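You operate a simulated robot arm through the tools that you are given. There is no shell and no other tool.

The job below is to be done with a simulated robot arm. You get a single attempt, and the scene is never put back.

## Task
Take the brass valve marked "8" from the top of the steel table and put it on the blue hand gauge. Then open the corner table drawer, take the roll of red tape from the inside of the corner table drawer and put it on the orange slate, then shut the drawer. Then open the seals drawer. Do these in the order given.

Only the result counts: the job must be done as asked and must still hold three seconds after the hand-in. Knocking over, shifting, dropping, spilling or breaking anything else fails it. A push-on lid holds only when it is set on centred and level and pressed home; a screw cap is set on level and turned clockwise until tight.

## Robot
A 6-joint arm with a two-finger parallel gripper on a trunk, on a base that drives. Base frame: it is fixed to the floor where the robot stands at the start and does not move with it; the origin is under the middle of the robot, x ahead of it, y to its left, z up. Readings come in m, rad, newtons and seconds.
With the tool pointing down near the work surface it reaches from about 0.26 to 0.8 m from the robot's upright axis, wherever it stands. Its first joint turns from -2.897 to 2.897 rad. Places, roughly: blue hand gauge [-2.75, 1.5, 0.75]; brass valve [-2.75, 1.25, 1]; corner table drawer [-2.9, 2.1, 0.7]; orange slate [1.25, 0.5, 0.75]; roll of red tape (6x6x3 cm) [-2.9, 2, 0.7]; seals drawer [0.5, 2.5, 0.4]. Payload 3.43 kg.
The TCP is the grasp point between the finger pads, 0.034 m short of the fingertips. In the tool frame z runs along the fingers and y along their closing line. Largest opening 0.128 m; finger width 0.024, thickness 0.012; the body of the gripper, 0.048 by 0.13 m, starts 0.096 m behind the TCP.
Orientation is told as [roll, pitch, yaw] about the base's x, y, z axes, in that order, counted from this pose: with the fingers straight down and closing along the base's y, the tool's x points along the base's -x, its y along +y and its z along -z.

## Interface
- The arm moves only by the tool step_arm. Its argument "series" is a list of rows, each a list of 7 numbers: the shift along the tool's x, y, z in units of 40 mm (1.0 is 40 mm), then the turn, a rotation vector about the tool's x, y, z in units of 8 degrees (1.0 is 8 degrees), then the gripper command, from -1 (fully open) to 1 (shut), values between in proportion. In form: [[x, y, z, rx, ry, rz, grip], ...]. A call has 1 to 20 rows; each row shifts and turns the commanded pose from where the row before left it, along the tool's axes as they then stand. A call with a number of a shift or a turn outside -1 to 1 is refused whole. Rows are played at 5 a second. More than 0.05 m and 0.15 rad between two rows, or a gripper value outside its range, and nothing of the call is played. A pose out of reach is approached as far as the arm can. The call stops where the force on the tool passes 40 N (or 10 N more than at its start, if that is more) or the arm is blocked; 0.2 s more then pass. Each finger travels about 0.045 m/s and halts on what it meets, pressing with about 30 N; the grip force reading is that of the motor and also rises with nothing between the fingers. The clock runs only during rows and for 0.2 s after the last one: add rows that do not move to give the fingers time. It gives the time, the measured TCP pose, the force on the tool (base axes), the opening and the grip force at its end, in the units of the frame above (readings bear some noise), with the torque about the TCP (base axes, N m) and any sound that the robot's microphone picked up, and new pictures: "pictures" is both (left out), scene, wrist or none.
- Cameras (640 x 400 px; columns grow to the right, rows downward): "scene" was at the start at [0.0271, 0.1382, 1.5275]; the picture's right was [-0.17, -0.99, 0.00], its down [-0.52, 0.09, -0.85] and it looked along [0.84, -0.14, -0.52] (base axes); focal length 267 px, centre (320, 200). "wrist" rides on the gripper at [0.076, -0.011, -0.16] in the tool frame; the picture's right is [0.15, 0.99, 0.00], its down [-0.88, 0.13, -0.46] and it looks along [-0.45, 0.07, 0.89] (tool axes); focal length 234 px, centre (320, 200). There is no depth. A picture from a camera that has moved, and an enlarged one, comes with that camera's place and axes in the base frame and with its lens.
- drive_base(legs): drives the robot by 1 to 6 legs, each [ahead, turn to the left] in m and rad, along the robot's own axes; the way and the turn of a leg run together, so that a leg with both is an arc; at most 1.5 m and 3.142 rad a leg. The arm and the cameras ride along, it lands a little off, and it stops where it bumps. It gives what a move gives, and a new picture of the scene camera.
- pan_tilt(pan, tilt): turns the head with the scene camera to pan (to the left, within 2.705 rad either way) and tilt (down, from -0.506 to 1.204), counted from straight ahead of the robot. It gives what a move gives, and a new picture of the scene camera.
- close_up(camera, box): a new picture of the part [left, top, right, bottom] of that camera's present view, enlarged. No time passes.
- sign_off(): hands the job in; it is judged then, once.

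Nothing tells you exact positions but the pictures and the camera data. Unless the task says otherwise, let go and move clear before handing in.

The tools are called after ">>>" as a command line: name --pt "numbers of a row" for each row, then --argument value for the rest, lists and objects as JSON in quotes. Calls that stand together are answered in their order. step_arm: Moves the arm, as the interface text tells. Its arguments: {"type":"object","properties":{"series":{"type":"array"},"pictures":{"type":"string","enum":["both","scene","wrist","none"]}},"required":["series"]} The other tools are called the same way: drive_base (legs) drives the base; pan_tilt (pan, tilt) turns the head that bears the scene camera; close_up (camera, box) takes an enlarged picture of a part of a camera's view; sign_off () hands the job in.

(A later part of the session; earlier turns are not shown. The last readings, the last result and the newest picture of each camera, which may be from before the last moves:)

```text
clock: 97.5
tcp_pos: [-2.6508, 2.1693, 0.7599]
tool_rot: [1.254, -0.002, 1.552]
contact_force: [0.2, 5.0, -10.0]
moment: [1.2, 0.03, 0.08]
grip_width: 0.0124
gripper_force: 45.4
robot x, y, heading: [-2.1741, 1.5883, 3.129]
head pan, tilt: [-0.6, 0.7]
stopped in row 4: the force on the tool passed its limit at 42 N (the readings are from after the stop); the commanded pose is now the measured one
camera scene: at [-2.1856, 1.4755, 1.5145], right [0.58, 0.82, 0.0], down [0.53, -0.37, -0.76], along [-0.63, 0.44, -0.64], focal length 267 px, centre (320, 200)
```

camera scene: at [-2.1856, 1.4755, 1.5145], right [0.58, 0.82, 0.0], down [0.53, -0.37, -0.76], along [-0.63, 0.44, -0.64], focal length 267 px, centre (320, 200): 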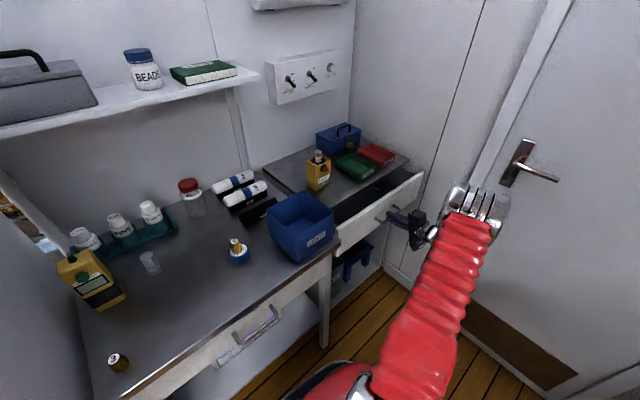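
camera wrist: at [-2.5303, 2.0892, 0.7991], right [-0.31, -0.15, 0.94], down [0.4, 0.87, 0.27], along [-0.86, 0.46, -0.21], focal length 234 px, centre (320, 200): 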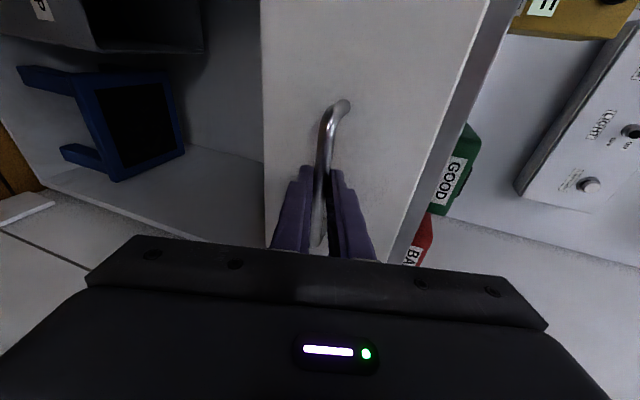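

The slide seems turned slightly (it drifts towards +y as it opens), so I'll pull along that direction and more slowly.

>>> step_arm --pt "-0.024 -0.03 -0.1 0 0 0 1" --pt "-0.024 -0.061 -0.189 0 0 0 1" --pt "-0.024 -0.061 -0.189 0 0 0 1" --pt "-0.024 -0.061 -0.189 0 0 0 1" --pt "-0.024 -0.061 -0.189 0 0 0 1" --pt "-0.024 -0.061 -0.189 0 0 0 1" --pt "-0.024 -0.061 -0.189 0 0 0 1" --pt "-0.024 -0.061 -0.189 0 0 0 1" --pt "-0.024 -0.061 -0.189 0 0 0 1" --pt "-0.024 -0.061 -0.189 0 0 0 1" --pt "-0.024 -0.061 -0.189 0 0 0 1" --pt "-0.024 -0.061 -0.189 0 0 0 1" --pt "-0.024 -0.061 -0.189 0 0 0 1" --pt "-0.024 -0.061 -0.189 0 0 0 1" --pictures "scene"

```text
clock: 99.0
tcp_pos: [-2.6026, 2.1747, 0.7608]
tool_rot: [1.25, -0.005, 1.547]
contact_force: [-0.2, 7.4, -11.2]
moment: [1.18, 0.0, 0.13]
grip_width: 0.0122
gripper_force: 45.3
robot x, y, heading: [-2.1676, 1.584, 3.131]
head pan, tilt: [-0.6, 0.7]
stopped in row 7: the force on the tool passed its limit at 42 N (the readings are from after the stop); the commanded pose is now the measured one
camera scene: at [-2.1856, 1.4756, 1.5145], right [0.58, 0.82, 0.0], down [0.53, -0.37, -0.76], along [-0.62, 0.44, -0.64], focal length 267 px, centre (320, 200)
```

scene: 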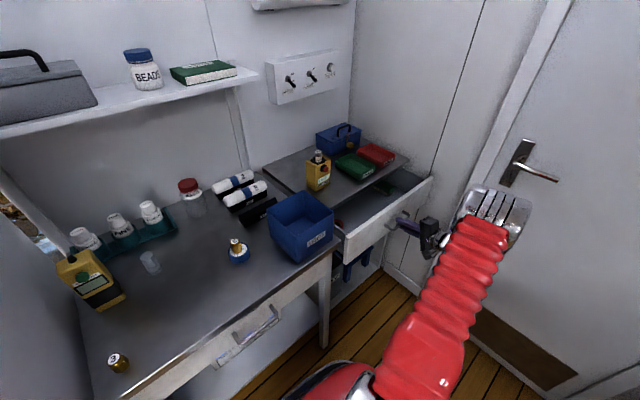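

>>> step_arm --pt "-0.018 -0.07 -0.12 0 0 0 1" --pt "-0.018 -0.039 -0.12 0 0 0 1" --pt "-0.018 -0.039 -0.12 0 0 0 1" --pt "-0.018 -0.039 -0.12 0 0 0 1" --pt "-0.018 -0.039 -0.12 0 0 0 1" --pt "-0.018 -0.039 -0.12 0 0 0 1" --pt "-0.018 -0.039 -0.12 0 0 0 1" --pt "-0.018 -0.039 -0.12 0 0 0 1" --pt "-0.018 -0.039 -0.12 0 0 0 1" --pt "-0.018 -0.039 -0.12 0 0 0 1" --pt "-0.018 -0.039 -0.12 0 0 0 1" --pt "-0.018 -0.039 -0.12 0 0 0 1" --pt "-0.018 -0.039 -0.12 0 0 0 1" --pt "-0.018 -0.039 -0.12 0 0 0 1" --pt "-0.018 -0.039 -0.12 0 0 0 1" --pt "-0.018 -0.039 -0.12 0 0 0 1" --pt "-0.018 -0.039 -0.12 0 0 0 1" --pt "-0.018 -0.039 -0.12 0 0 0 1" --pictures "scene"

>>> close_up --camera "scene" --box '[320, 140, 460, 260]'

```text
clock: 102.8
tcp_pos: [-2.511, 2.1857, 0.761]
tool_rot: [1.251, -0.002, 1.549]
contact_force: [0.0, -1.9, -8.7]
moment: [1.24, 0.11, -0.28]
grip_width: 0.0124
gripper_force: 44.6
robot x, y, heading: [-2.1713, 1.5861, 3.128]
head pan, tilt: [-0.6, 0.7]
camera scene: at [-2.1854, 1.4754, 1.5145], right [0.58, 0.82, 0.0], down [0.53, -0.37, -0.76], along [-0.63, 0.44, -0.64], focal length 267 px, centre (320, 200)
```

scene: 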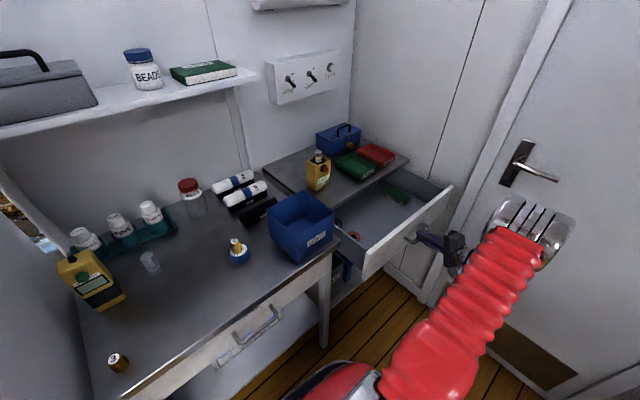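

```text
3.33 times, centred on (390, 200) of scene
camera zoom: at [-2.1854, 1.4754, 1.5145], right [0.58, 0.82, 0.0], down [0.53, -0.37, -0.76], along [-0.63, 0.44, -0.64], focal length 890 px, centre (87, 200)
```

zoom: 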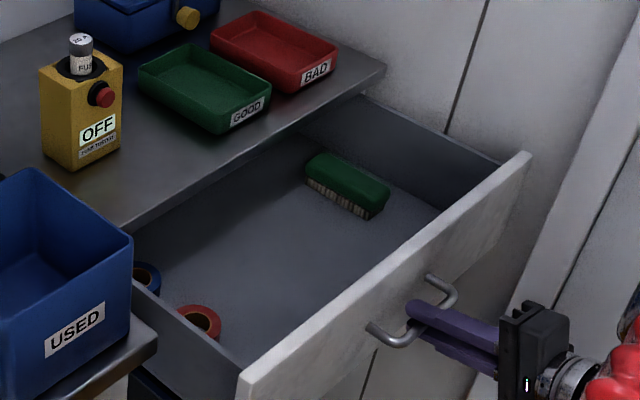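

The drawer is well open; the red tape is in its near left corner with a blue roll behind it. I'll pull 4 cm more for room.

>>> step_arm --pt "-0.018 -0.05 -0.12 0 0 0 1" --pt "-0.018 -0.039 -0.12 0 0 0 1" --pt "-0.018 -0.039 -0.12 0 0 0 1" --pt "-0.018 -0.039 -0.12 0 0 0 1" --pt "-0.018 -0.039 -0.12 0 0 0 1" --pt "-0.018 -0.039 -0.12 0 0 0 1" --pt "-0.018 -0.039 -0.12 0 0 0 1" --pt "-0.018 -0.039 -0.12 0 0 0 1" --pt "0 0 0 0 0 0 1" --pictures "scene"

>>> close_up --camera "scene" --box '[320, 140, 460, 260]'

```text
clock: 104.8
tcp_pos: [-2.4697, 2.1904, 0.7601]
tool_rot: [1.251, -0.005, 1.548]
contact_force: [-1.0, 1.7, -0.3]
moment: [1.1, 0.15, 0.1]
grip_width: 0.0126
gripper_force: 45.2
robot x, y, heading: [-2.1724, 1.5846, 3.124]
head pan, tilt: [-0.6, 0.7]
camera scene: at [-2.1853, 1.4753, 1.5145], right [0.58, 0.82, 0.0], down [0.53, -0.37, -0.76], along [-0.63, 0.44, -0.64], focal length 267 px, centre (320, 200)
```

scene: 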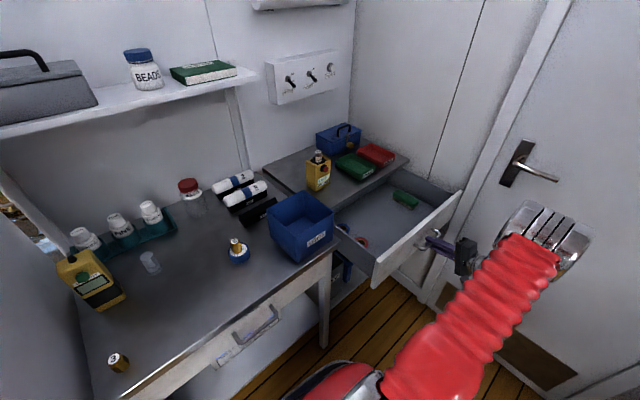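

```text
3.33 times, centred on (390, 200) of scene
camera zoom: at [-2.1853, 1.4753, 1.5145], right [0.58, 0.82, 0.0], down [0.53, -0.37, -0.76], along [-0.63, 0.44, -0.64], focal length 890 px, centre (87, 200)
```

zoom: 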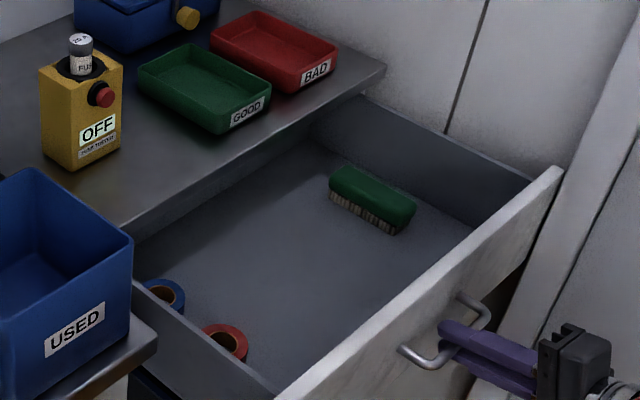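

The drawer is open about 27 cm. I'll let go of the handle, back off, and raise the arm.

>>> step_arm --pt "0 0 0 0 0 0 0.3" --pt "0 0 0 0 0 0 0.3" --pt "0 0 0 0 0 0 0.3" --pt "0 0 -0.7 0 0 0 0.3" --pt "0 0 -0.7 0 0 0 0.3" --pt "0 0 -0.7 0 0 0 0.3" --pt "0 0.95 -0.3 0 0 0 0.3" --pt "0 0.95 -0.3 0 0 0 0.3" --pt "0 0.95 -0.3 0 0 0 0.3" --pt "0 0.95 -0.3 0 0 0 0.3" --pt "0 0.95 -0.3 0 0 0 0.3" --pt "0 0.95 -0.3 0 0 0 0.3" --pt "0 0.95 -0.3 0 0 0 0.3" --pt "0 0.95 -0.3 0 0 0 0.3" --pt "0 0 0 0 0 0 0.3"

```text
clock: 108.0
tcp_pos: [-2.396, 2.1881, 1.1042]
tool_rot: [1.252, -0.004, 1.548]
contact_force: [0.6, -0.6, 0.6]
moment: [0.04, 0.01, 0.02]
grip_width: 0.0449
gripper_force: 0.0
robot x, y, heading: [-2.1711, 1.588, 3.127]
head pan, tilt: [-0.6, 0.7]
camera scene: at [-2.1851, 1.4753, 1.5145], right [0.58, 0.82, 0.0], down [0.53, -0.37, -0.76], along [-0.63, 0.44, -0.64], focal length 267 px, centre (320, 200)
camera wrist: at [-2.2424, 2.1086, 1.1443], right [-0.31, -0.14, 0.94], down [0.41, 0.87, 0.27], along [-0.86, 0.47, -0.21], focal length 234 px, centre (320, 200)
```

scene: 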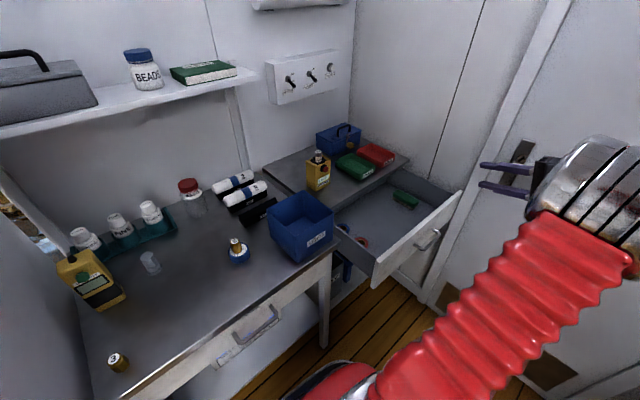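
wrist: 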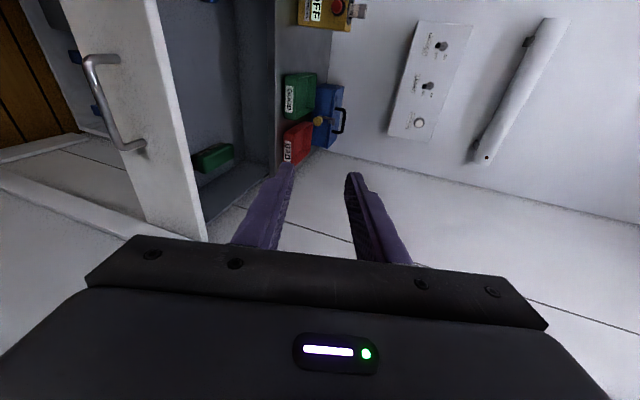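

>>> step_arm --pt "0 0 0 1 0 0 0" --pt "0 0 0 1 0 0 0" --pt "0 0 0 1 0 0 -0.2" --pt "0 0 0 1 0 0 -0.2" --pt "0 0 0 1 0 0 -0.2" --pt "0 0 0 1 0 0 -0.2" --pt "0 0 0 1 0 0 -0.2" --pt "0 0 0 1 0 0 -0.2" --pt "0 0 0 0.97 0 0 -0.2" --pt "0.7 0.7 0 0 0 0 -0.2" --pt "0.7 0.7 0 0 0 0 -0.2" --pt "0.7 0.7 0 0 0 0 -0.2" --pt "0.7 0.7 0 0 0 0 -0.2" --pt "0.7 0.7 0 0 0 0 -0.2" --pt "0.7 0.7 0 0 0 0 -0.2" --pt "0 0 0 0 0 0 -0.2"

```text
clock: 111.5
tcp_pos: [-2.5668, 2.0213, 1.1042]
tool_rot: [0.0, -0.005, 1.549]
contact_force: [0.3, 0.3, -0.1]
moment: [-0.02, -0.03, 0.0]
grip_width: 0.0767
gripper_force: 0.0
robot x, y, heading: [-2.1742, 1.5863, 3.129]
head pan, tilt: [-0.6, 0.7]
camera scene: at [-2.1854, 1.4753, 1.5145], right [0.58, 0.82, 0.0], down [0.53, -0.37, -0.76], along [-0.62, 0.44, -0.64], focal length 267 px, centre (320, 200)
camera wrist: at [-2.5567, 1.9456, 1.2628], right [-0.99, -0.12, 0.0], down [-0.11, 0.88, 0.46], along [-0.06, 0.46, -0.89], focal length 234 px, centre (320, 200)
```

scene: 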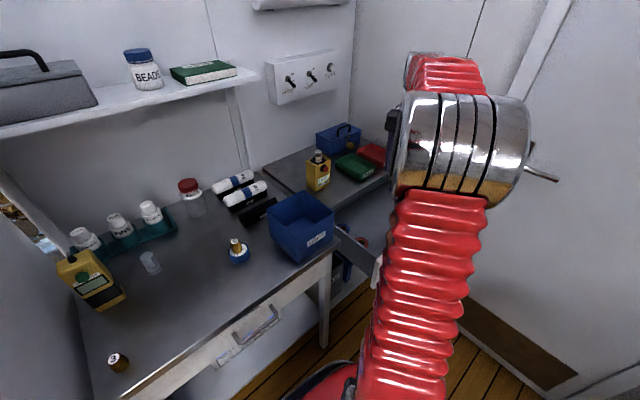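
wrist: 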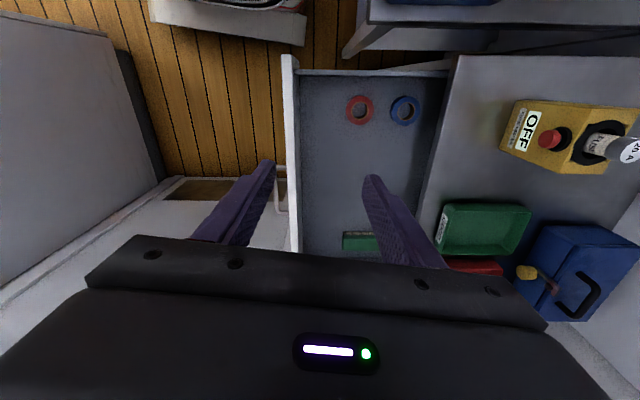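

Both tape rolls are visible from above. I'll enlarge them to measure.

>>> close_up --camera "wrist" --box '[280, 50, 460, 190]'

```text
2.86 times, centred on (370, 120) of wrist
camera zoom: at [-2.5567, 1.9456, 1.2628], right [-0.99, -0.12, 0.0], down [-0.11, 0.88, 0.46], along [-0.06, 0.46, -0.89], focal length 669 px, centre (177, 429)
```

zoom: 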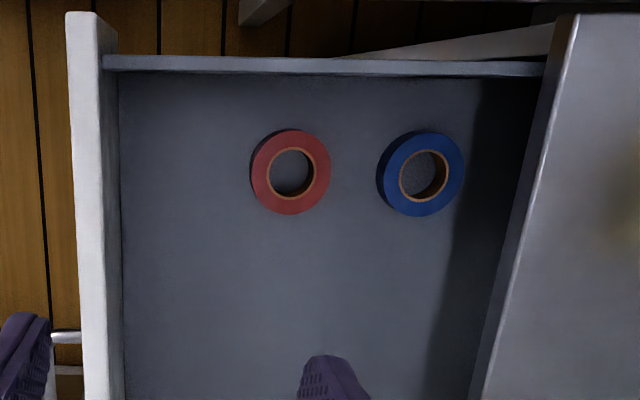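

The red roll's centre is at about (−2.646, 1.990), top near z 0.74, with free space round it. I'll go over it and down to about z 0.85, then check.

>>> step_arm --pt "0.4 0.98 0 0 0 0 -0.2" --pt "0.42 0.98 0 0 0 0 -0.2" --pt "0 0 0.9 0 0 0 -0.2" --pt "0 0 0.9 0 0 0 -0.2" --pt "0 0 0.9 0 0 0 -0.2" --pt "0 0 0.9 0 0 0 -0.2" --pt "0 0 0.9 0 0 0 -0.2" --pt "0 0 0.9 0 0 0 -0.2" --pt "0 0 0.9 0 0 0 -0.2" --pt "0 0 0 0 0 0 -0.2"

>>> close_up --camera "wrist" --box '[220, 80, 460, 240]'

>>> close_up --camera "scene" --box '[260, 120, 460, 280]'

```text
clock: 113.7
tcp_pos: [-2.6447, 1.9934, 0.8497]
tool_rot: [0.001, -0.005, 1.548]
contact_force: [-0.7, -0.1, -0.2]
moment: [0.03, -0.04, -0.03]
grip_width: 0.0768
gripper_force: 0.0
robot x, y, heading: [-2.1709, 1.5864, 3.128]
head pan, tilt: [-0.6, 0.7]
camera scene: at [-2.1856, 1.4753, 1.5145], right [0.58, 0.82, 0.0], down [0.53, -0.37, -0.76], along [-0.62, 0.44, -0.64], focal length 267 px, centre (320, 200)
camera wrist: at [-2.6367, 1.9169, 1.0096], right [-0.99, -0.12, 0.0], down [-0.11, 0.88, 0.46], along [-0.06, 0.46, -0.89], focal length 234 px, centre (320, 200)
```

scene: 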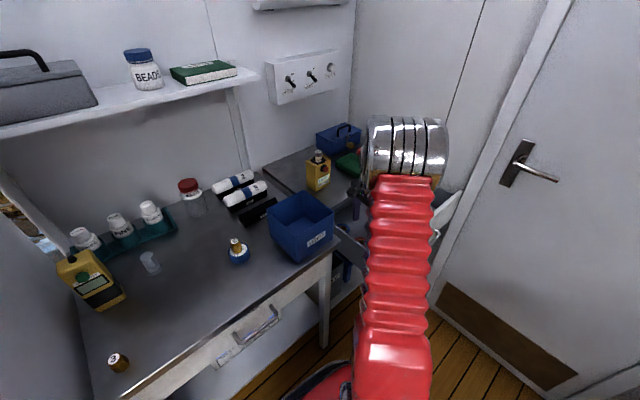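
wrist: 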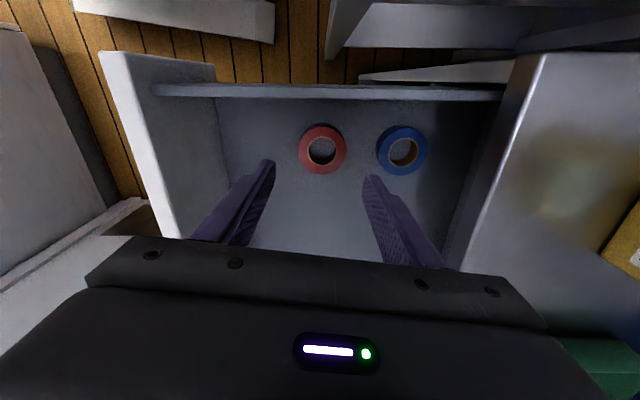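

```text
2.50 times, centred on (340, 160) of wrist
camera zoom: at [-2.6367, 1.9169, 1.0096], right [-0.99, -0.12, 0.0], down [-0.11, 0.88, 0.46], along [-0.06, 0.46, -0.89], focal length 585 px, centre (270, 300)
```

zoom: 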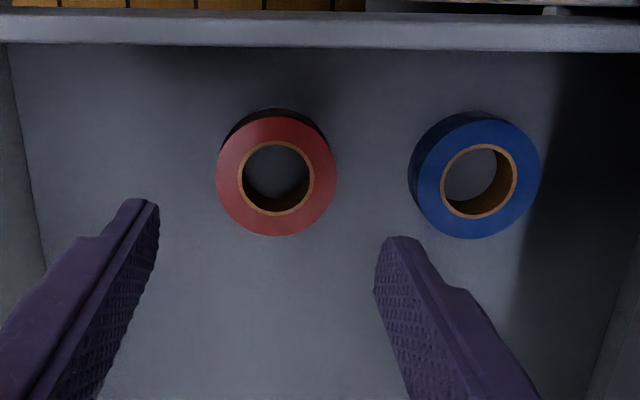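

```text
2.50 times, centred on (360, 200) of scene
camera zoom: at [-2.1856, 1.4753, 1.5145], right [0.58, 0.82, 0.0], down [0.53, -0.37, -0.76], along [-0.62, 0.44, -0.64], focal length 668 px, centre (220, 200)
```

zoom: 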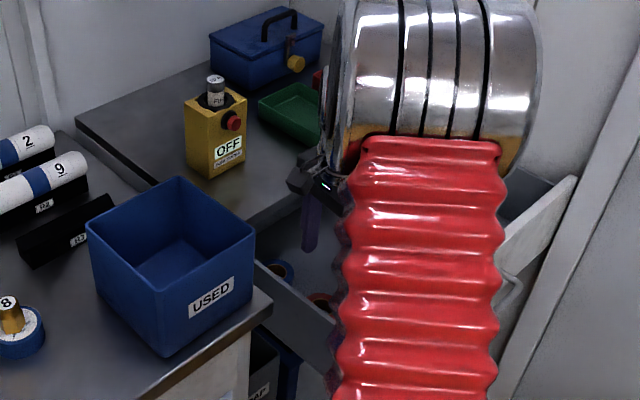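

The roll is at (−2.649, 1.992), top z≈0.727. I'll fine-adjust and go down around it.

>>> step_arm --pt "0.06 0.11 0.6 0 0 0 -0.2" --pt "0 0 0.6 0 0 0 -0.2" --pt "0 0 0.6 0 0 0 -0.2" --pt "0 0 0.4 0 0 0 -0.2" --pt "0 0 0 0 0 0 -0.2"

>>> close_up --camera "wrist" --box '[220, 80, 460, 240]'

```text
clock: 114.8
tcp_pos: [-2.6503, 1.9922, 0.7631]
tool_rot: [-0.001, -0.004, 1.547]
contact_force: [-0.3, -0.2, -0.9]
moment: [-0.01, 0.02, 0.01]
grip_width: 0.077
gripper_force: 0.1
robot x, y, heading: [-2.1734, 1.5852, 3.125]
head pan, tilt: [-0.6, 0.7]
camera scene: at [-2.1856, 1.4753, 1.5145], right [0.58, 0.82, 0.0], down [0.53, -0.37, -0.76], along [-0.62, 0.44, -0.64], focal length 267 px, centre (320, 200)
camera wrist: at [-2.6403, 1.9156, 0.9223], right [-0.99, -0.12, 0.0], down [-0.11, 0.88, 0.46], along [-0.06, 0.46, -0.89], focal length 234 px, centre (320, 200)
```

scene: 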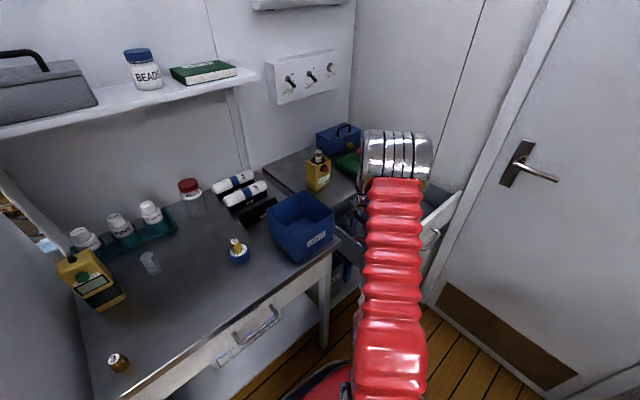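
wrist: 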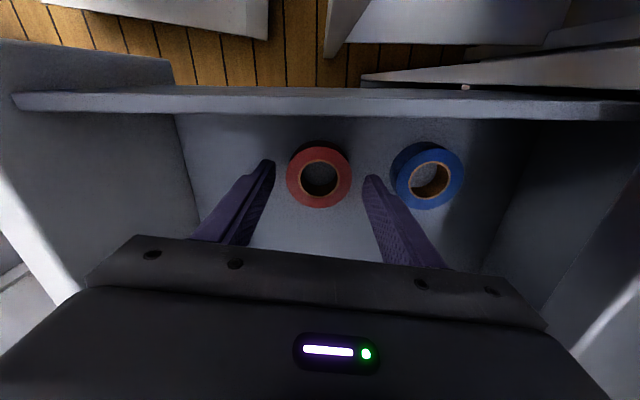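

```text
2.50 times, centred on (340, 160) of wrist
camera zoom: at [-2.6403, 1.9156, 0.9223], right [-0.99, -0.12, 0.0], down [-0.11, 0.88, 0.46], along [-0.06, 0.46, -0.89], focal length 585 px, centre (270, 300)
```

zoom: 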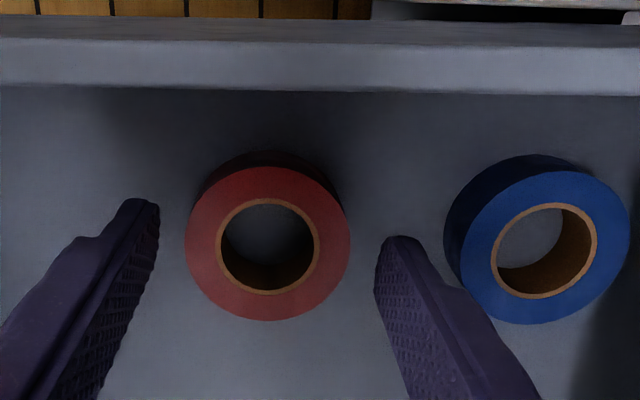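

>>> step_arm --pt "0 0 0.25 0 0 0 -0.2" --pt "0 0 0.22 0 0 0 -0.2" --pt "0 0 0 0 0 0 -0.2" --pictures "none"

>>> step_arm --pt "0 0 0 0 0 0 0.2" --pt "0 0 0 0 0 0 1" --pt "0 0 0 0 0 0 1" --pt "0 0 0 0 0 0 1" --pictures "wrist"

```text
clock: 115.7
tcp_pos: [-2.6495, 1.9912, 0.7452]
tool_rot: [0.001, -0.007, 1.546]
contact_force: [0.0, -0.3, -0.7]
moment: [-0.01, 0.02, 0.0]
grip_width: 0.0768
gripper_force: 0.1
robot x, y, heading: [-2.1698, 1.5854, 3.131]
head pan, tilt: [-0.6, 0.7]
```

```text
clock: 116.7
tcp_pos: [-2.6487, 1.9909, 0.7449]
tool_rot: [-0.001, -0.005, 1.548]
contact_force: [-0.5, -0.1, -0.6]
moment: [0.0, 0.01, 0.03]
grip_width: 0.058
gripper_force: 30.1
robot x, y, heading: [-2.1679, 1.5869, 3.129]
head pan, tilt: [-0.6, 0.7]
camera wrist: at [-2.6406, 1.9146, 0.9044], right [-0.99, -0.12, 0.0], down [-0.11, 0.88, 0.46], along [-0.06, 0.46, -0.89], focal length 234 px, centre (320, 200)
```

wrist: 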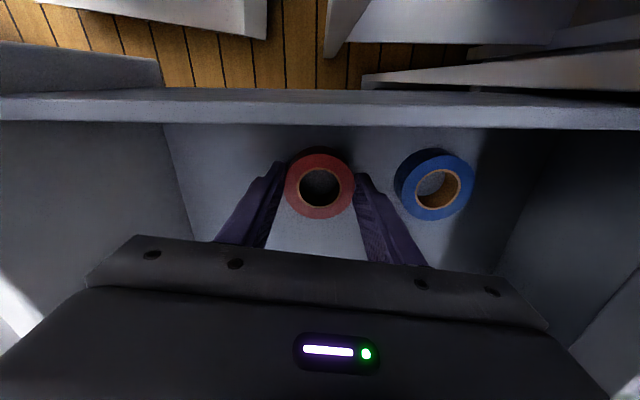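

The red tape is gripped (58 mm). I'll lift it straight out of the drawer and bring it in front of the robot at a safe height.

>>> step_arm --pt "0 0 -0.5 0 0 0 1" --pt "0 0 -0.9 0 0 0 1" --pt "0 0 -0.95 0 0 0 1" --pt "0 0 -0.95 0 0 0 1" --pt "0 0 -0.95 0 0 0 1" --pt "0 0 -0.95 0 0 0 1" --pt "0 0 -0.95 0 0 0 1" --pt "0 0 -0.95 0 0 0 1" --pt "0 0 -0.95 0 0 0 1" --pt "0 0 -0.95 0 0 0 1" --pt "0 0 -0.95 0 0 0 1" --pt "0.85 -0.38 0 0 0 0 1" --pt "0.85 -0.38 0 0 0 0 1" --pt "0.85 -0.38 0 0 0 0 1" --pt "0.85 -0.38 0 0 0 0 1" --pt "0.85 -0.38 0 0 0 0 1" --pt "0.85 -0.38 0 0 0 0 1" --pt "0.85 -0.38 0 0 0 0 1" --pt "0 0 0 0 0 0 1"

```text
clock: 120.7
tcp_pos: [-2.5494, 1.7488, 1.1419]
tool_rot: [0.001, -0.005, 1.548]
contact_force: [0.1, 0.0, -0.7]
moment: [0.0, 0.0, -0.01]
grip_width: 0.0579
gripper_force: 30.6
robot x, y, heading: [-2.1735, 1.5844, 3.127]
head pan, tilt: [-0.6, 0.7]
camera scene: at [-2.1854, 1.4752, 1.5145], right [0.58, 0.82, 0.0], down [0.53, -0.37, -0.76], along [-0.63, 0.44, -0.64], focal length 267 px, centre (320, 200)
camera wrist: at [-2.5393, 1.6719, 1.3015], right [-0.99, -0.12, 0.0], down [-0.11, 0.88, 0.46], along [-0.06, 0.46, -0.89], focal length 234 px, centre (320, 200)
```

scene: 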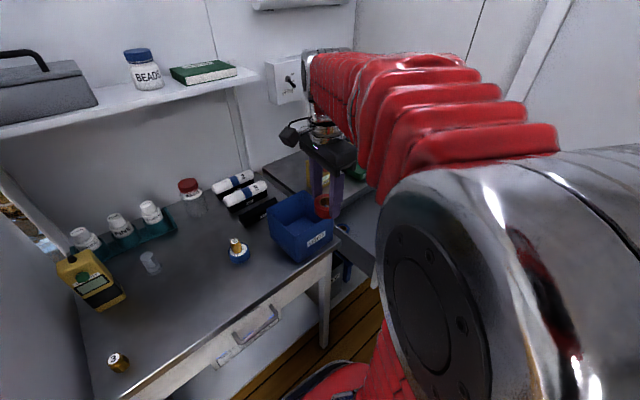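
wrist: 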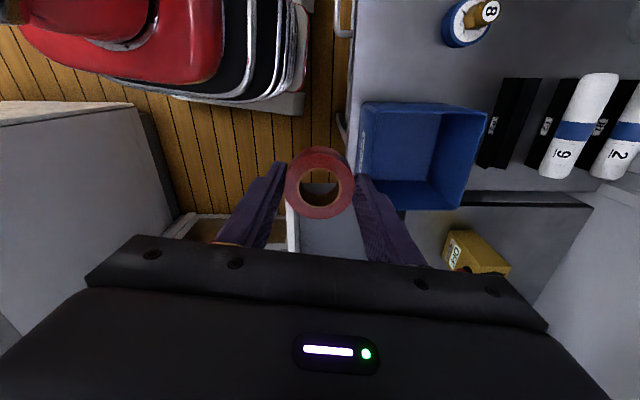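

The tape is held firmly. I'll back away from the table the way I came, then turn round towards the counter.

>>> drive_base --legs '[[-0.1, 0], [0, -0.55], [-1.1, 0]]'

>>> drive_base --legs '[[0, -2.57]]'

>>> pan_tilt --pan 0.3 --tilt 0.4

```text
clock: 131.2
tcp_pos: [-1.3585, 1.3159, 1.1415]
tool_rot: [0.0, -0.006, 0.989]
contact_force: [0.0, 0.0, -0.3]
moment: [0.03, 0.0, 0.01]
grip_width: 0.0577
gripper_force: 30.2
robot x, y, heading: [-1.1296, 0.9789, 2.569]
head pan, tilt: [-0.6, 0.7]
camera scene: at [-1.1964, 0.8882, 1.5145], right [0.92, 0.38, 0.0], down [0.25, -0.59, -0.76], along [-0.29, 0.71, -0.64], focal length 267 px, centre (320, 200)
```

scene: 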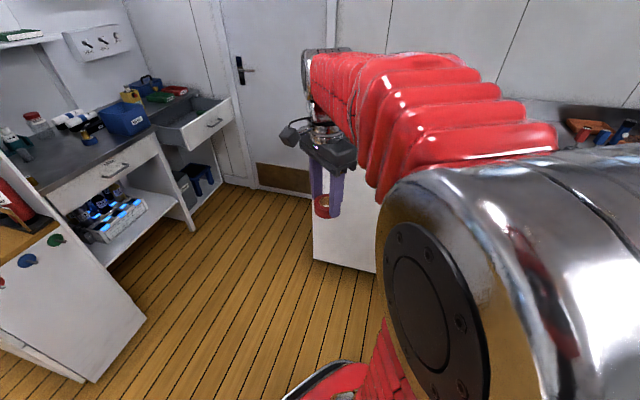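

```text
clock: 139.6
tcp_pos: [-0.7274, 0.8577, 1.1443]
tool_rot: [0.0, -0.003, -1.47]
contact_force: [-0.1, -0.1, -2.0]
moment: [-0.01, -0.02, -0.02]
grip_width: 0.0575
gripper_force: 30.2
robot x, y, heading: [-1.1297, 1.034, 0.115]
head pan, tilt: [-0.6, 0.7]
stopped in leg 1: the robot was blocked; the commanded pose is now the measured one
camera scene: at [-1.134, 1.1459, 1.5145], right [-0.47, -0.88, 0.0], down [-0.57, 0.3, -0.76], along [0.68, -0.36, -0.64], focal length 267 px, centre (320, 200)
```

scene: 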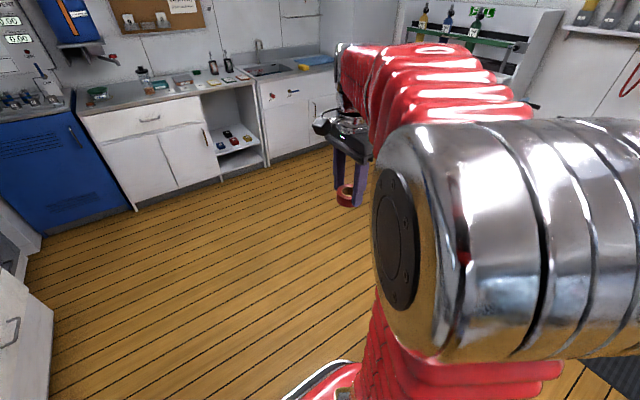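

```text
clock: 140.8
tcp_pos: [-0.7278, 0.8583, 1.1435]
tool_rot: [0.0, -0.004, -1.468]
contact_force: [0.0, 0.9, 0.5]
moment: [0.01, -0.01, 0.02]
grip_width: 0.0576
gripper_force: 29.9
robot x, y, heading: [-1.1299, 1.0321, 0.113]
head pan, tilt: [0.3, 0.4]
camera scene: at [-1.1243, 1.2228, 1.5413], right [0.4, -0.92, 0.0], down [-0.36, -0.16, -0.92], along [0.84, 0.37, -0.39], focal length 267 px, centre (320, 200)
```

scene: 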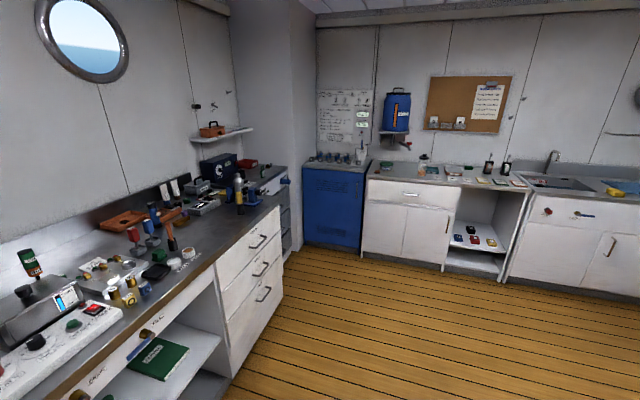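

The turn stopped a little short again, with nothing near me that could have been hit. Now I'll look for the orange slate and the seals drawer from here.

>>> close_up --camera "scene" --box '[360, 130, 560, 220]'

>>> close_up --camera "scene" --box '[200, 150, 320, 330]'

>>> pan_tilt --pan -2.2 --tilt 1.0

>>> pan_tilt --pan 2.4 --tilt 0.8

```text
3.20 times, centred on (460, 175) of scene
camera zoom: at [-1.1243, 1.2228, 1.5413], right [0.4, -0.92, 0.0], down [-0.36, -0.16, -0.92], along [0.84, 0.37, -0.39], focal length 854 px, centre (-128, 280)
```

zoom: 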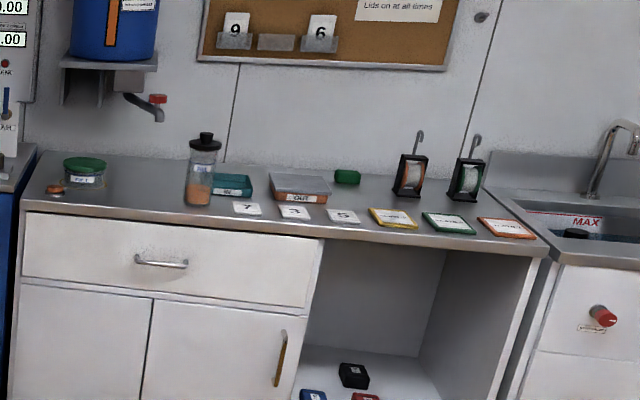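

```text
2.22 times, centred on (260, 240) of scene
camera zoom: at [-1.1243, 1.2228, 1.5413], right [0.4, -0.92, 0.0], down [-0.36, -0.16, -0.92], along [0.84, 0.37, -0.39], focal length 593 px, centre (453, 111)
```

zoom: 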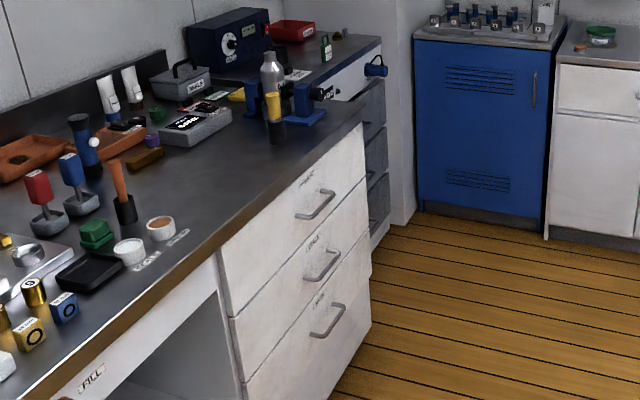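

```text
clock: 143.0
tcp_pos: [-0.728, 0.8583, 1.1433]
tool_rot: [0.0, -0.004, -1.466]
contact_force: [0.1, 0.6, -0.3]
moment: [0.02, 0.0, 0.01]
grip_width: 0.0577
gripper_force: 30.0
robot x, y, heading: [-1.1319, 1.0374, 0.117]
head pan, tilt: [-2.201, 1.0]
camera scene: at [-1.2436, 1.1251, 1.4911], right [-0.87, 0.49, 0.0], down [0.42, 0.73, -0.54], along [-0.27, -0.47, -0.84], focal length 267 px, centre (320, 200)
```

scene: 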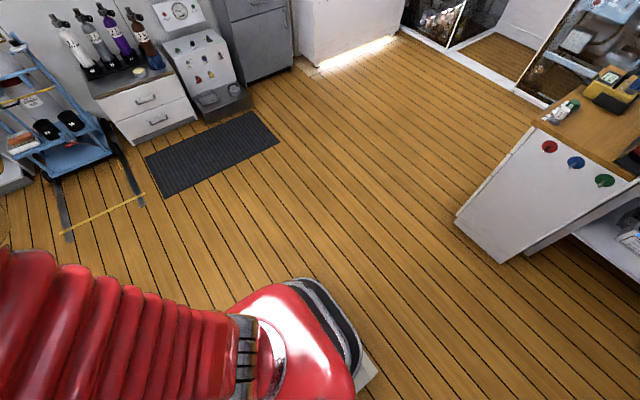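

```text
clock: 146.7
tcp_pos: [-0.7283, 0.8593, 1.1428]
tool_rot: [-0.001, -0.006, -1.468]
contact_force: [-0.8, -0.3, -1.3]
moment: [-0.01, -0.01, 0.01]
grip_width: 0.0572
gripper_force: 29.7
robot x, y, heading: [-1.1316, 1.0352, 0.116]
head pan, tilt: [2.4, 0.799]
camera scene: at [-1.2744, 1.2332, 1.5063], right [0.59, 0.81, 0.0], down [0.58, -0.42, -0.7], along [-0.56, 0.41, -0.72], focal length 267 px, centre (320, 200)
```

scene: 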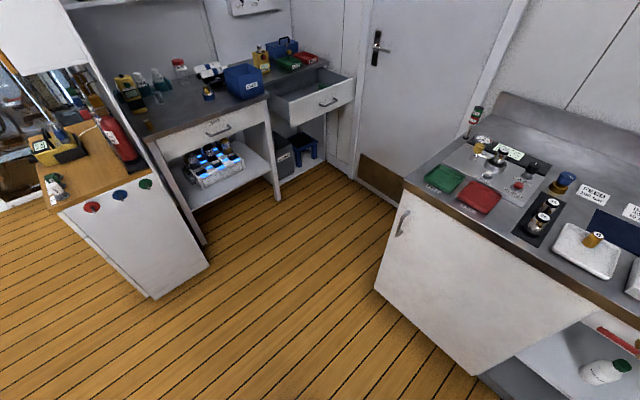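

The orange-framed slate is on the counter at about (1.25, 0.6), and the floor is clear. I'll drive there in stages.

>>> drive_base --legs '[[0, -0.39], [1.3, 0]]'

>>> pan_tilt --pan 0.6 --tilt 0.55

```text
clock: 157.0
tcp_pos: [0.4361, 0.3294, 1.1431]
tool_rot: [0.0, -0.006, -1.884]
contact_force: [-0.6, 0.3, -1.5]
moment: [0.02, 0.02, 0.01]
grip_width: 0.0572
gripper_force: 30.1
robot x, y, heading: [0.1419, 0.6553, -0.308]
head pan, tilt: [2.4, 0.799]
camera scene: at [0.0871, 0.89, 1.5063], right [0.86, 0.5, 0.0], down [0.36, -0.62, -0.7], along [-0.35, 0.6, -0.72], focal length 267 px, centre (320, 200)
```

scene: 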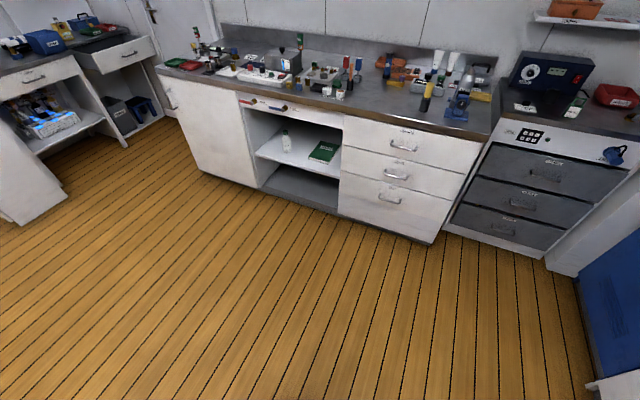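

```text
clock: 158.8
tcp_pos: [0.4366, 0.3308, 1.1436]
tool_rot: [0.001, -0.004, -1.883]
contact_force: [0.5, 0.1, -0.8]
moment: [-0.03, 0.01, 0.02]
grip_width: 0.0571
gripper_force: 30.3
robot x, y, heading: [0.1399, 0.6522, -0.306]
head pan, tilt: [0.6, 0.55]
camera scene: at [0.2135, 0.8465, 1.5276], right [0.29, -0.96, 0.0], down [-0.5, -0.15, -0.85], along [0.81, 0.25, -0.52], focal length 267 px, centre (320, 200)
```

scene: 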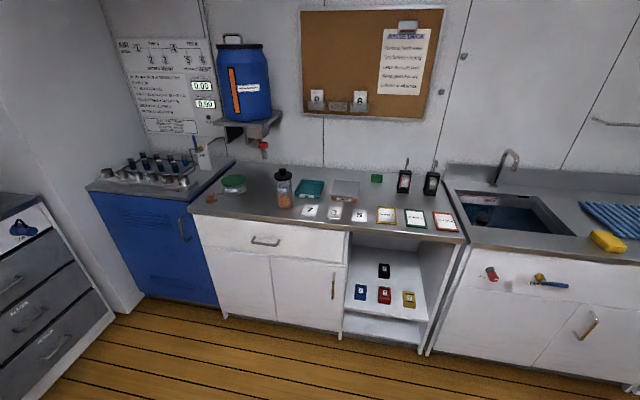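

The slate is at about (1.24, 0.605) on the counter top (z≈0.865). I'll move up to the counter facing it.

>>> drive_base --legs '[[0, 0.15], [0.44, 0], [0, 0.16]]'

>>> pan_tilt --pan 0.2 --tilt 0.75

```text
clock: 163.8
tcp_pos: [0.9616, 0.3648, 1.1431]
tool_rot: [0.002, -0.006, -1.576]
contact_force: [0.2, 0.3, -1.3]
moment: [0.01, -0.03, 0.01]
grip_width: 0.0572
gripper_force: 29.6
robot x, y, heading: [0.5818, 0.5775, -0.004]
head pan, tilt: [0.6, 0.55]
camera scene: at [0.5939, 0.7889, 1.5276], right [0.56, -0.83, 0.0], down [-0.43, -0.29, -0.85], along [0.7, 0.48, -0.52], focal length 267 px, centre (320, 200)
```

scene: 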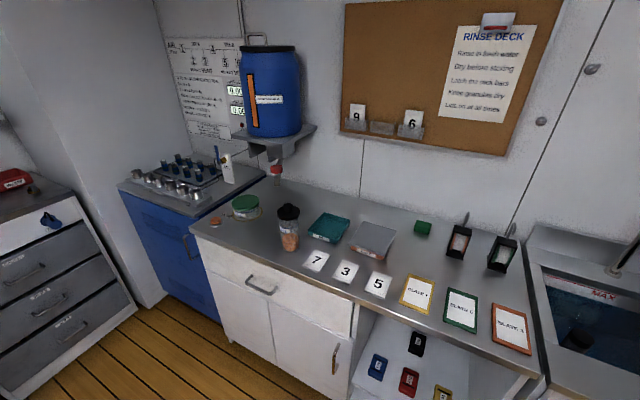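

```text
clock: 164.7
tcp_pos: [0.9617, 0.3643, 1.1444]
tool_rot: [0.0, -0.005, -1.577]
contact_force: [-0.2, -1.1, -0.9]
moment: [0.0, 0.0, 0.0]
grip_width: 0.057
gripper_force: 30.5
robot x, y, heading: [0.5795, 0.5853, 0.001]
head pan, tilt: [0.201, 0.75]
camera scene: at [0.6009, 0.7548, 1.5103], right [0.2, -0.98, 0.0], down [-0.67, -0.14, -0.73], along [0.72, 0.14, -0.68], focal length 267 px, centre (320, 200)
```

scene: 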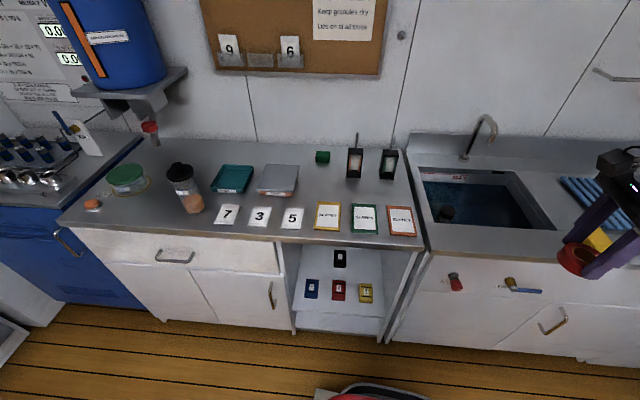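

>>> close_up --camera "scene" --box '[300, 140, 460, 260]'

>>> close_up --camera "scene" --box '[200, 150, 320, 230]'

```text
3.33 times, centred on (380, 200) of scene
camera zoom: at [0.6009, 0.7548, 1.5103], right [0.2, -0.98, 0.0], down [-0.67, -0.14, -0.73], along [0.72, 0.14, -0.68], focal length 890 px, centre (120, 200)
```

zoom: 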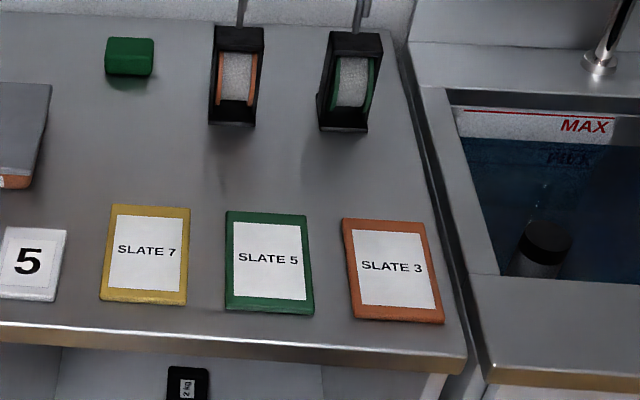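

```text
5.00 times, centred on (260, 190) of scene
camera zoom: at [0.6009, 0.7548, 1.5103], right [0.2, -0.98, 0.0], down [-0.67, -0.14, -0.73], along [0.72, 0.14, -0.68], focal length 1335 px, centre (620, 250)
```

zoom: 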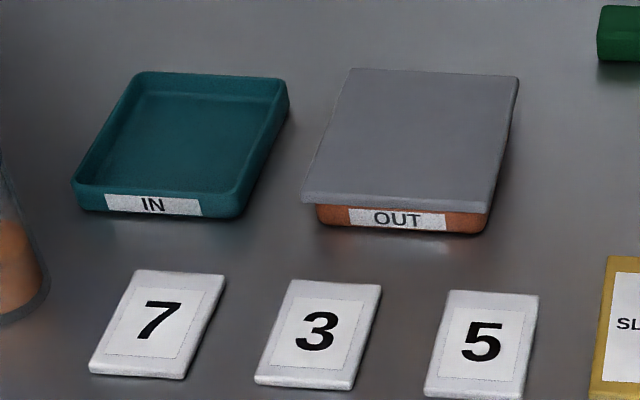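

The orange slate ("SLATE 3") is at about (1.229, 0.611). I'll bring the tape above it.

>>> step_arm --pt "0.69 0.741 0 0 0 0 1" --pt "0.69 0.741 0 0 0 0 1" --pt "0.69 0.741 0 0 0 0 1" --pt "0.69 0.741 0 0 0 0 1" --pt "0.69 0.741 0 0 0 0 1" --pt "0.69 0.741 0 0 0 0 1" --pt "0.69 0.741 0 0 0 0 1" --pt "0.69 0.741 0 0 0 0 1" --pt "0.69 0.741 0 0 0 0 1" --pt "0 0 0.9 0 0 0 1" --pt "0 0 0.9 0 0 0 1" --pt "0 0 0 0 0 0 1"

>>> close_up --camera "wrist" --box '[200, 60, 440, 240]'

>>> close_up --camera "scene" --box '[300, 120, 460, 240]'

```text
clock: 167.3
tcp_pos: [1.2279, 0.6116, 1.0696]
tool_rot: [0.0, -0.005, -1.578]
contact_force: [1.1, 0.7, -0.9]
moment: [-0.01, 0.01, 0.0]
grip_width: 0.0571
gripper_force: 30.0
robot x, y, heading: [0.5831, 0.5812, -0.002]
head pan, tilt: [0.201, 0.75]
camera scene: at [0.6013, 0.7548, 1.5102], right [0.2, -0.98, 0.0], down [-0.67, -0.13, -0.73], along [0.72, 0.14, -0.68], focal length 267 px, centre (320, 200)
camera wrist: at [1.2175, 0.6874, 1.2294], right [0.99, 0.14, 0.0], down [0.12, -0.88, 0.46], along [0.06, -0.46, -0.89], focal length 234 px, centre (320, 200)
```

scene: 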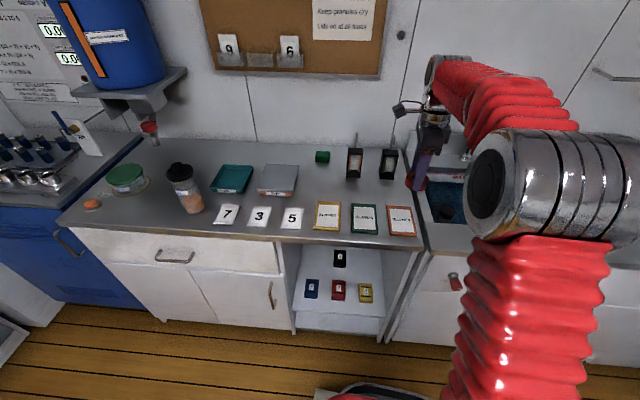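
wrist: 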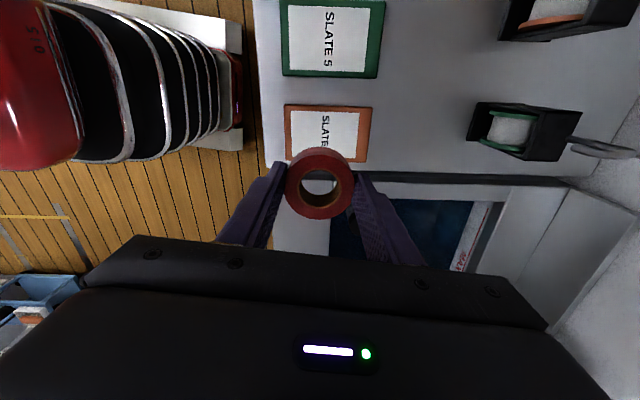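

```text
2.22 times, centred on (320, 150) of wrist
camera zoom: at [1.2175, 0.6874, 1.2294], right [0.99, 0.14, 0.0], down [0.12, -0.88, 0.46], along [0.06, -0.46, -0.89], focal length 520 px, centre (320, 311)
```

zoom: 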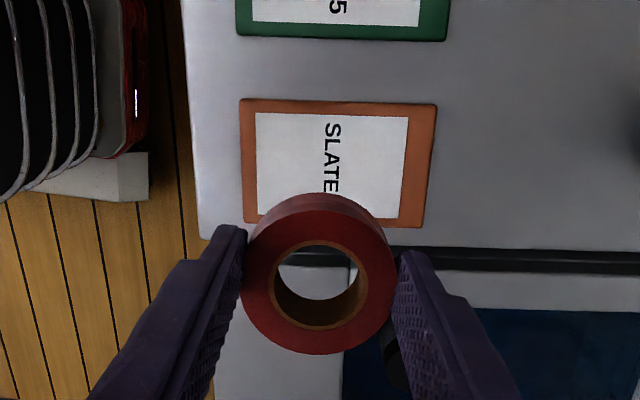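

```text
3.33 times, centred on (380, 180) of scene
camera zoom: at [0.6013, 0.7548, 1.5102], right [0.2, -0.98, 0.0], down [-0.67, -0.13, -0.73], along [0.72, 0.14, -0.68], focal length 890 px, centre (120, 267)
```

zoom: 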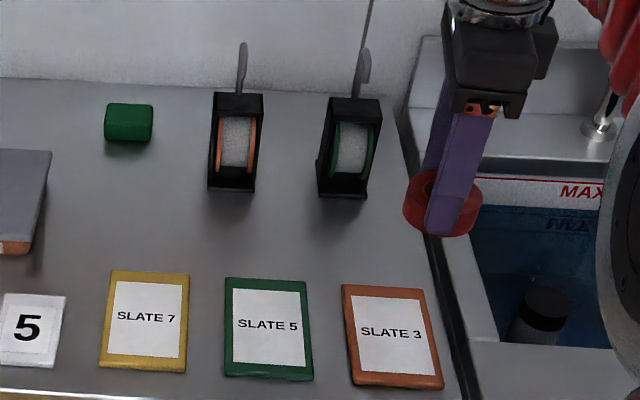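

>>> step_arm --pt "0.11 0.18 0.7 0 0 0 1" --pt "0 0 0.8 0 0 0 1" --pt "0 0 0.8 0 0 0 1" --pt "0 0 0.6 0 0 0 1" --pt "0 0 0 0 0 0 1"

>>> close_up --camera "wrist" --box '[200, 60, 440, 240]'

>>> close_up --camera "scene" --box '[340, 150, 460, 240]'

```text
clock: 168.5
tcp_pos: [1.2374, 0.615, 0.9534]
tool_rot: [-0.001, -0.005, -1.577]
contact_force: [0.1, -0.7, -0.1]
moment: [0.01, 0.01, 0.01]
grip_width: 0.0569
gripper_force: 29.5
robot x, y, heading: [0.5832, 0.5784, -0.005]
head pan, tilt: [0.201, 0.75]
camera scene: at [0.6013, 0.7548, 1.5102], right [0.2, -0.98, 0.0], down [-0.67, -0.13, -0.73], along [0.72, 0.14, -0.68], focal length 267 px, centre (320, 200)
camera wrist: at [1.2264, 0.6914, 1.1131], right [0.99, 0.14, 0.0], down [0.12, -0.88, 0.46], along [0.06, -0.46, -0.89], focal length 234 px, centre (320, 200)
```

scene: 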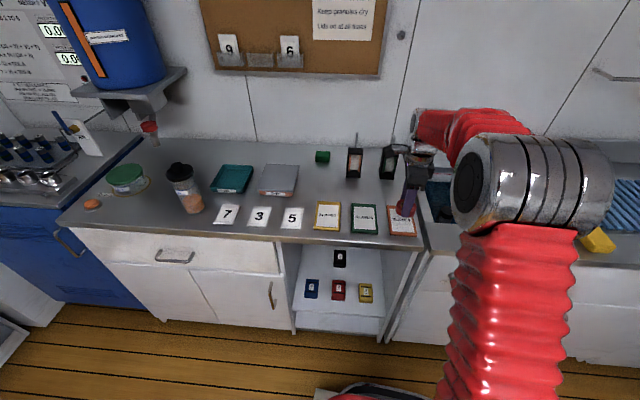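
wrist: 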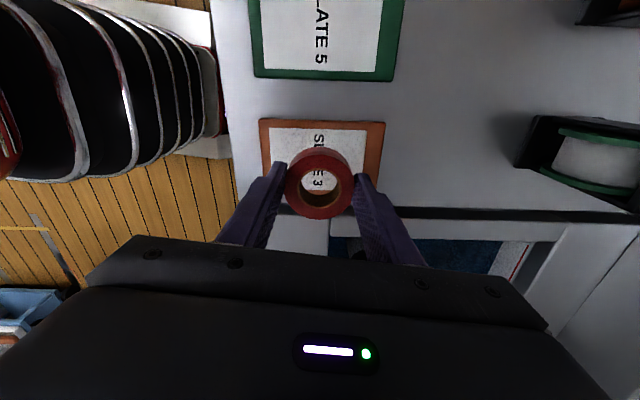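

```text
2.22 times, centred on (320, 150) of wrist
camera zoom: at [1.2264, 0.6914, 1.1131], right [0.99, 0.14, 0.0], down [0.12, -0.88, 0.46], along [0.06, -0.46, -0.89], focal length 520 px, centre (320, 311)
```

zoom: 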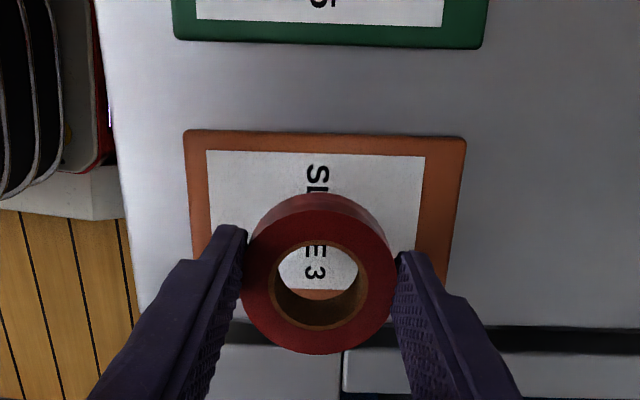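

```text
4.44 times, centred on (400, 195) of scene
camera zoom: at [0.6013, 0.7548, 1.5102], right [0.2, -0.98, 0.0], down [-0.67, -0.13, -0.73], along [0.72, 0.14, -0.68], focal length 1187 px, centre (-36, 222)
```

zoom: 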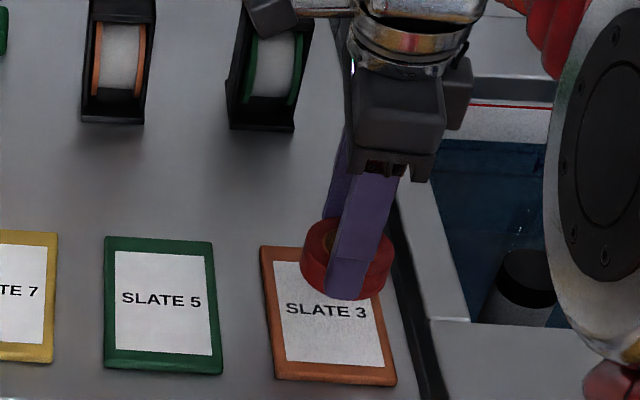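

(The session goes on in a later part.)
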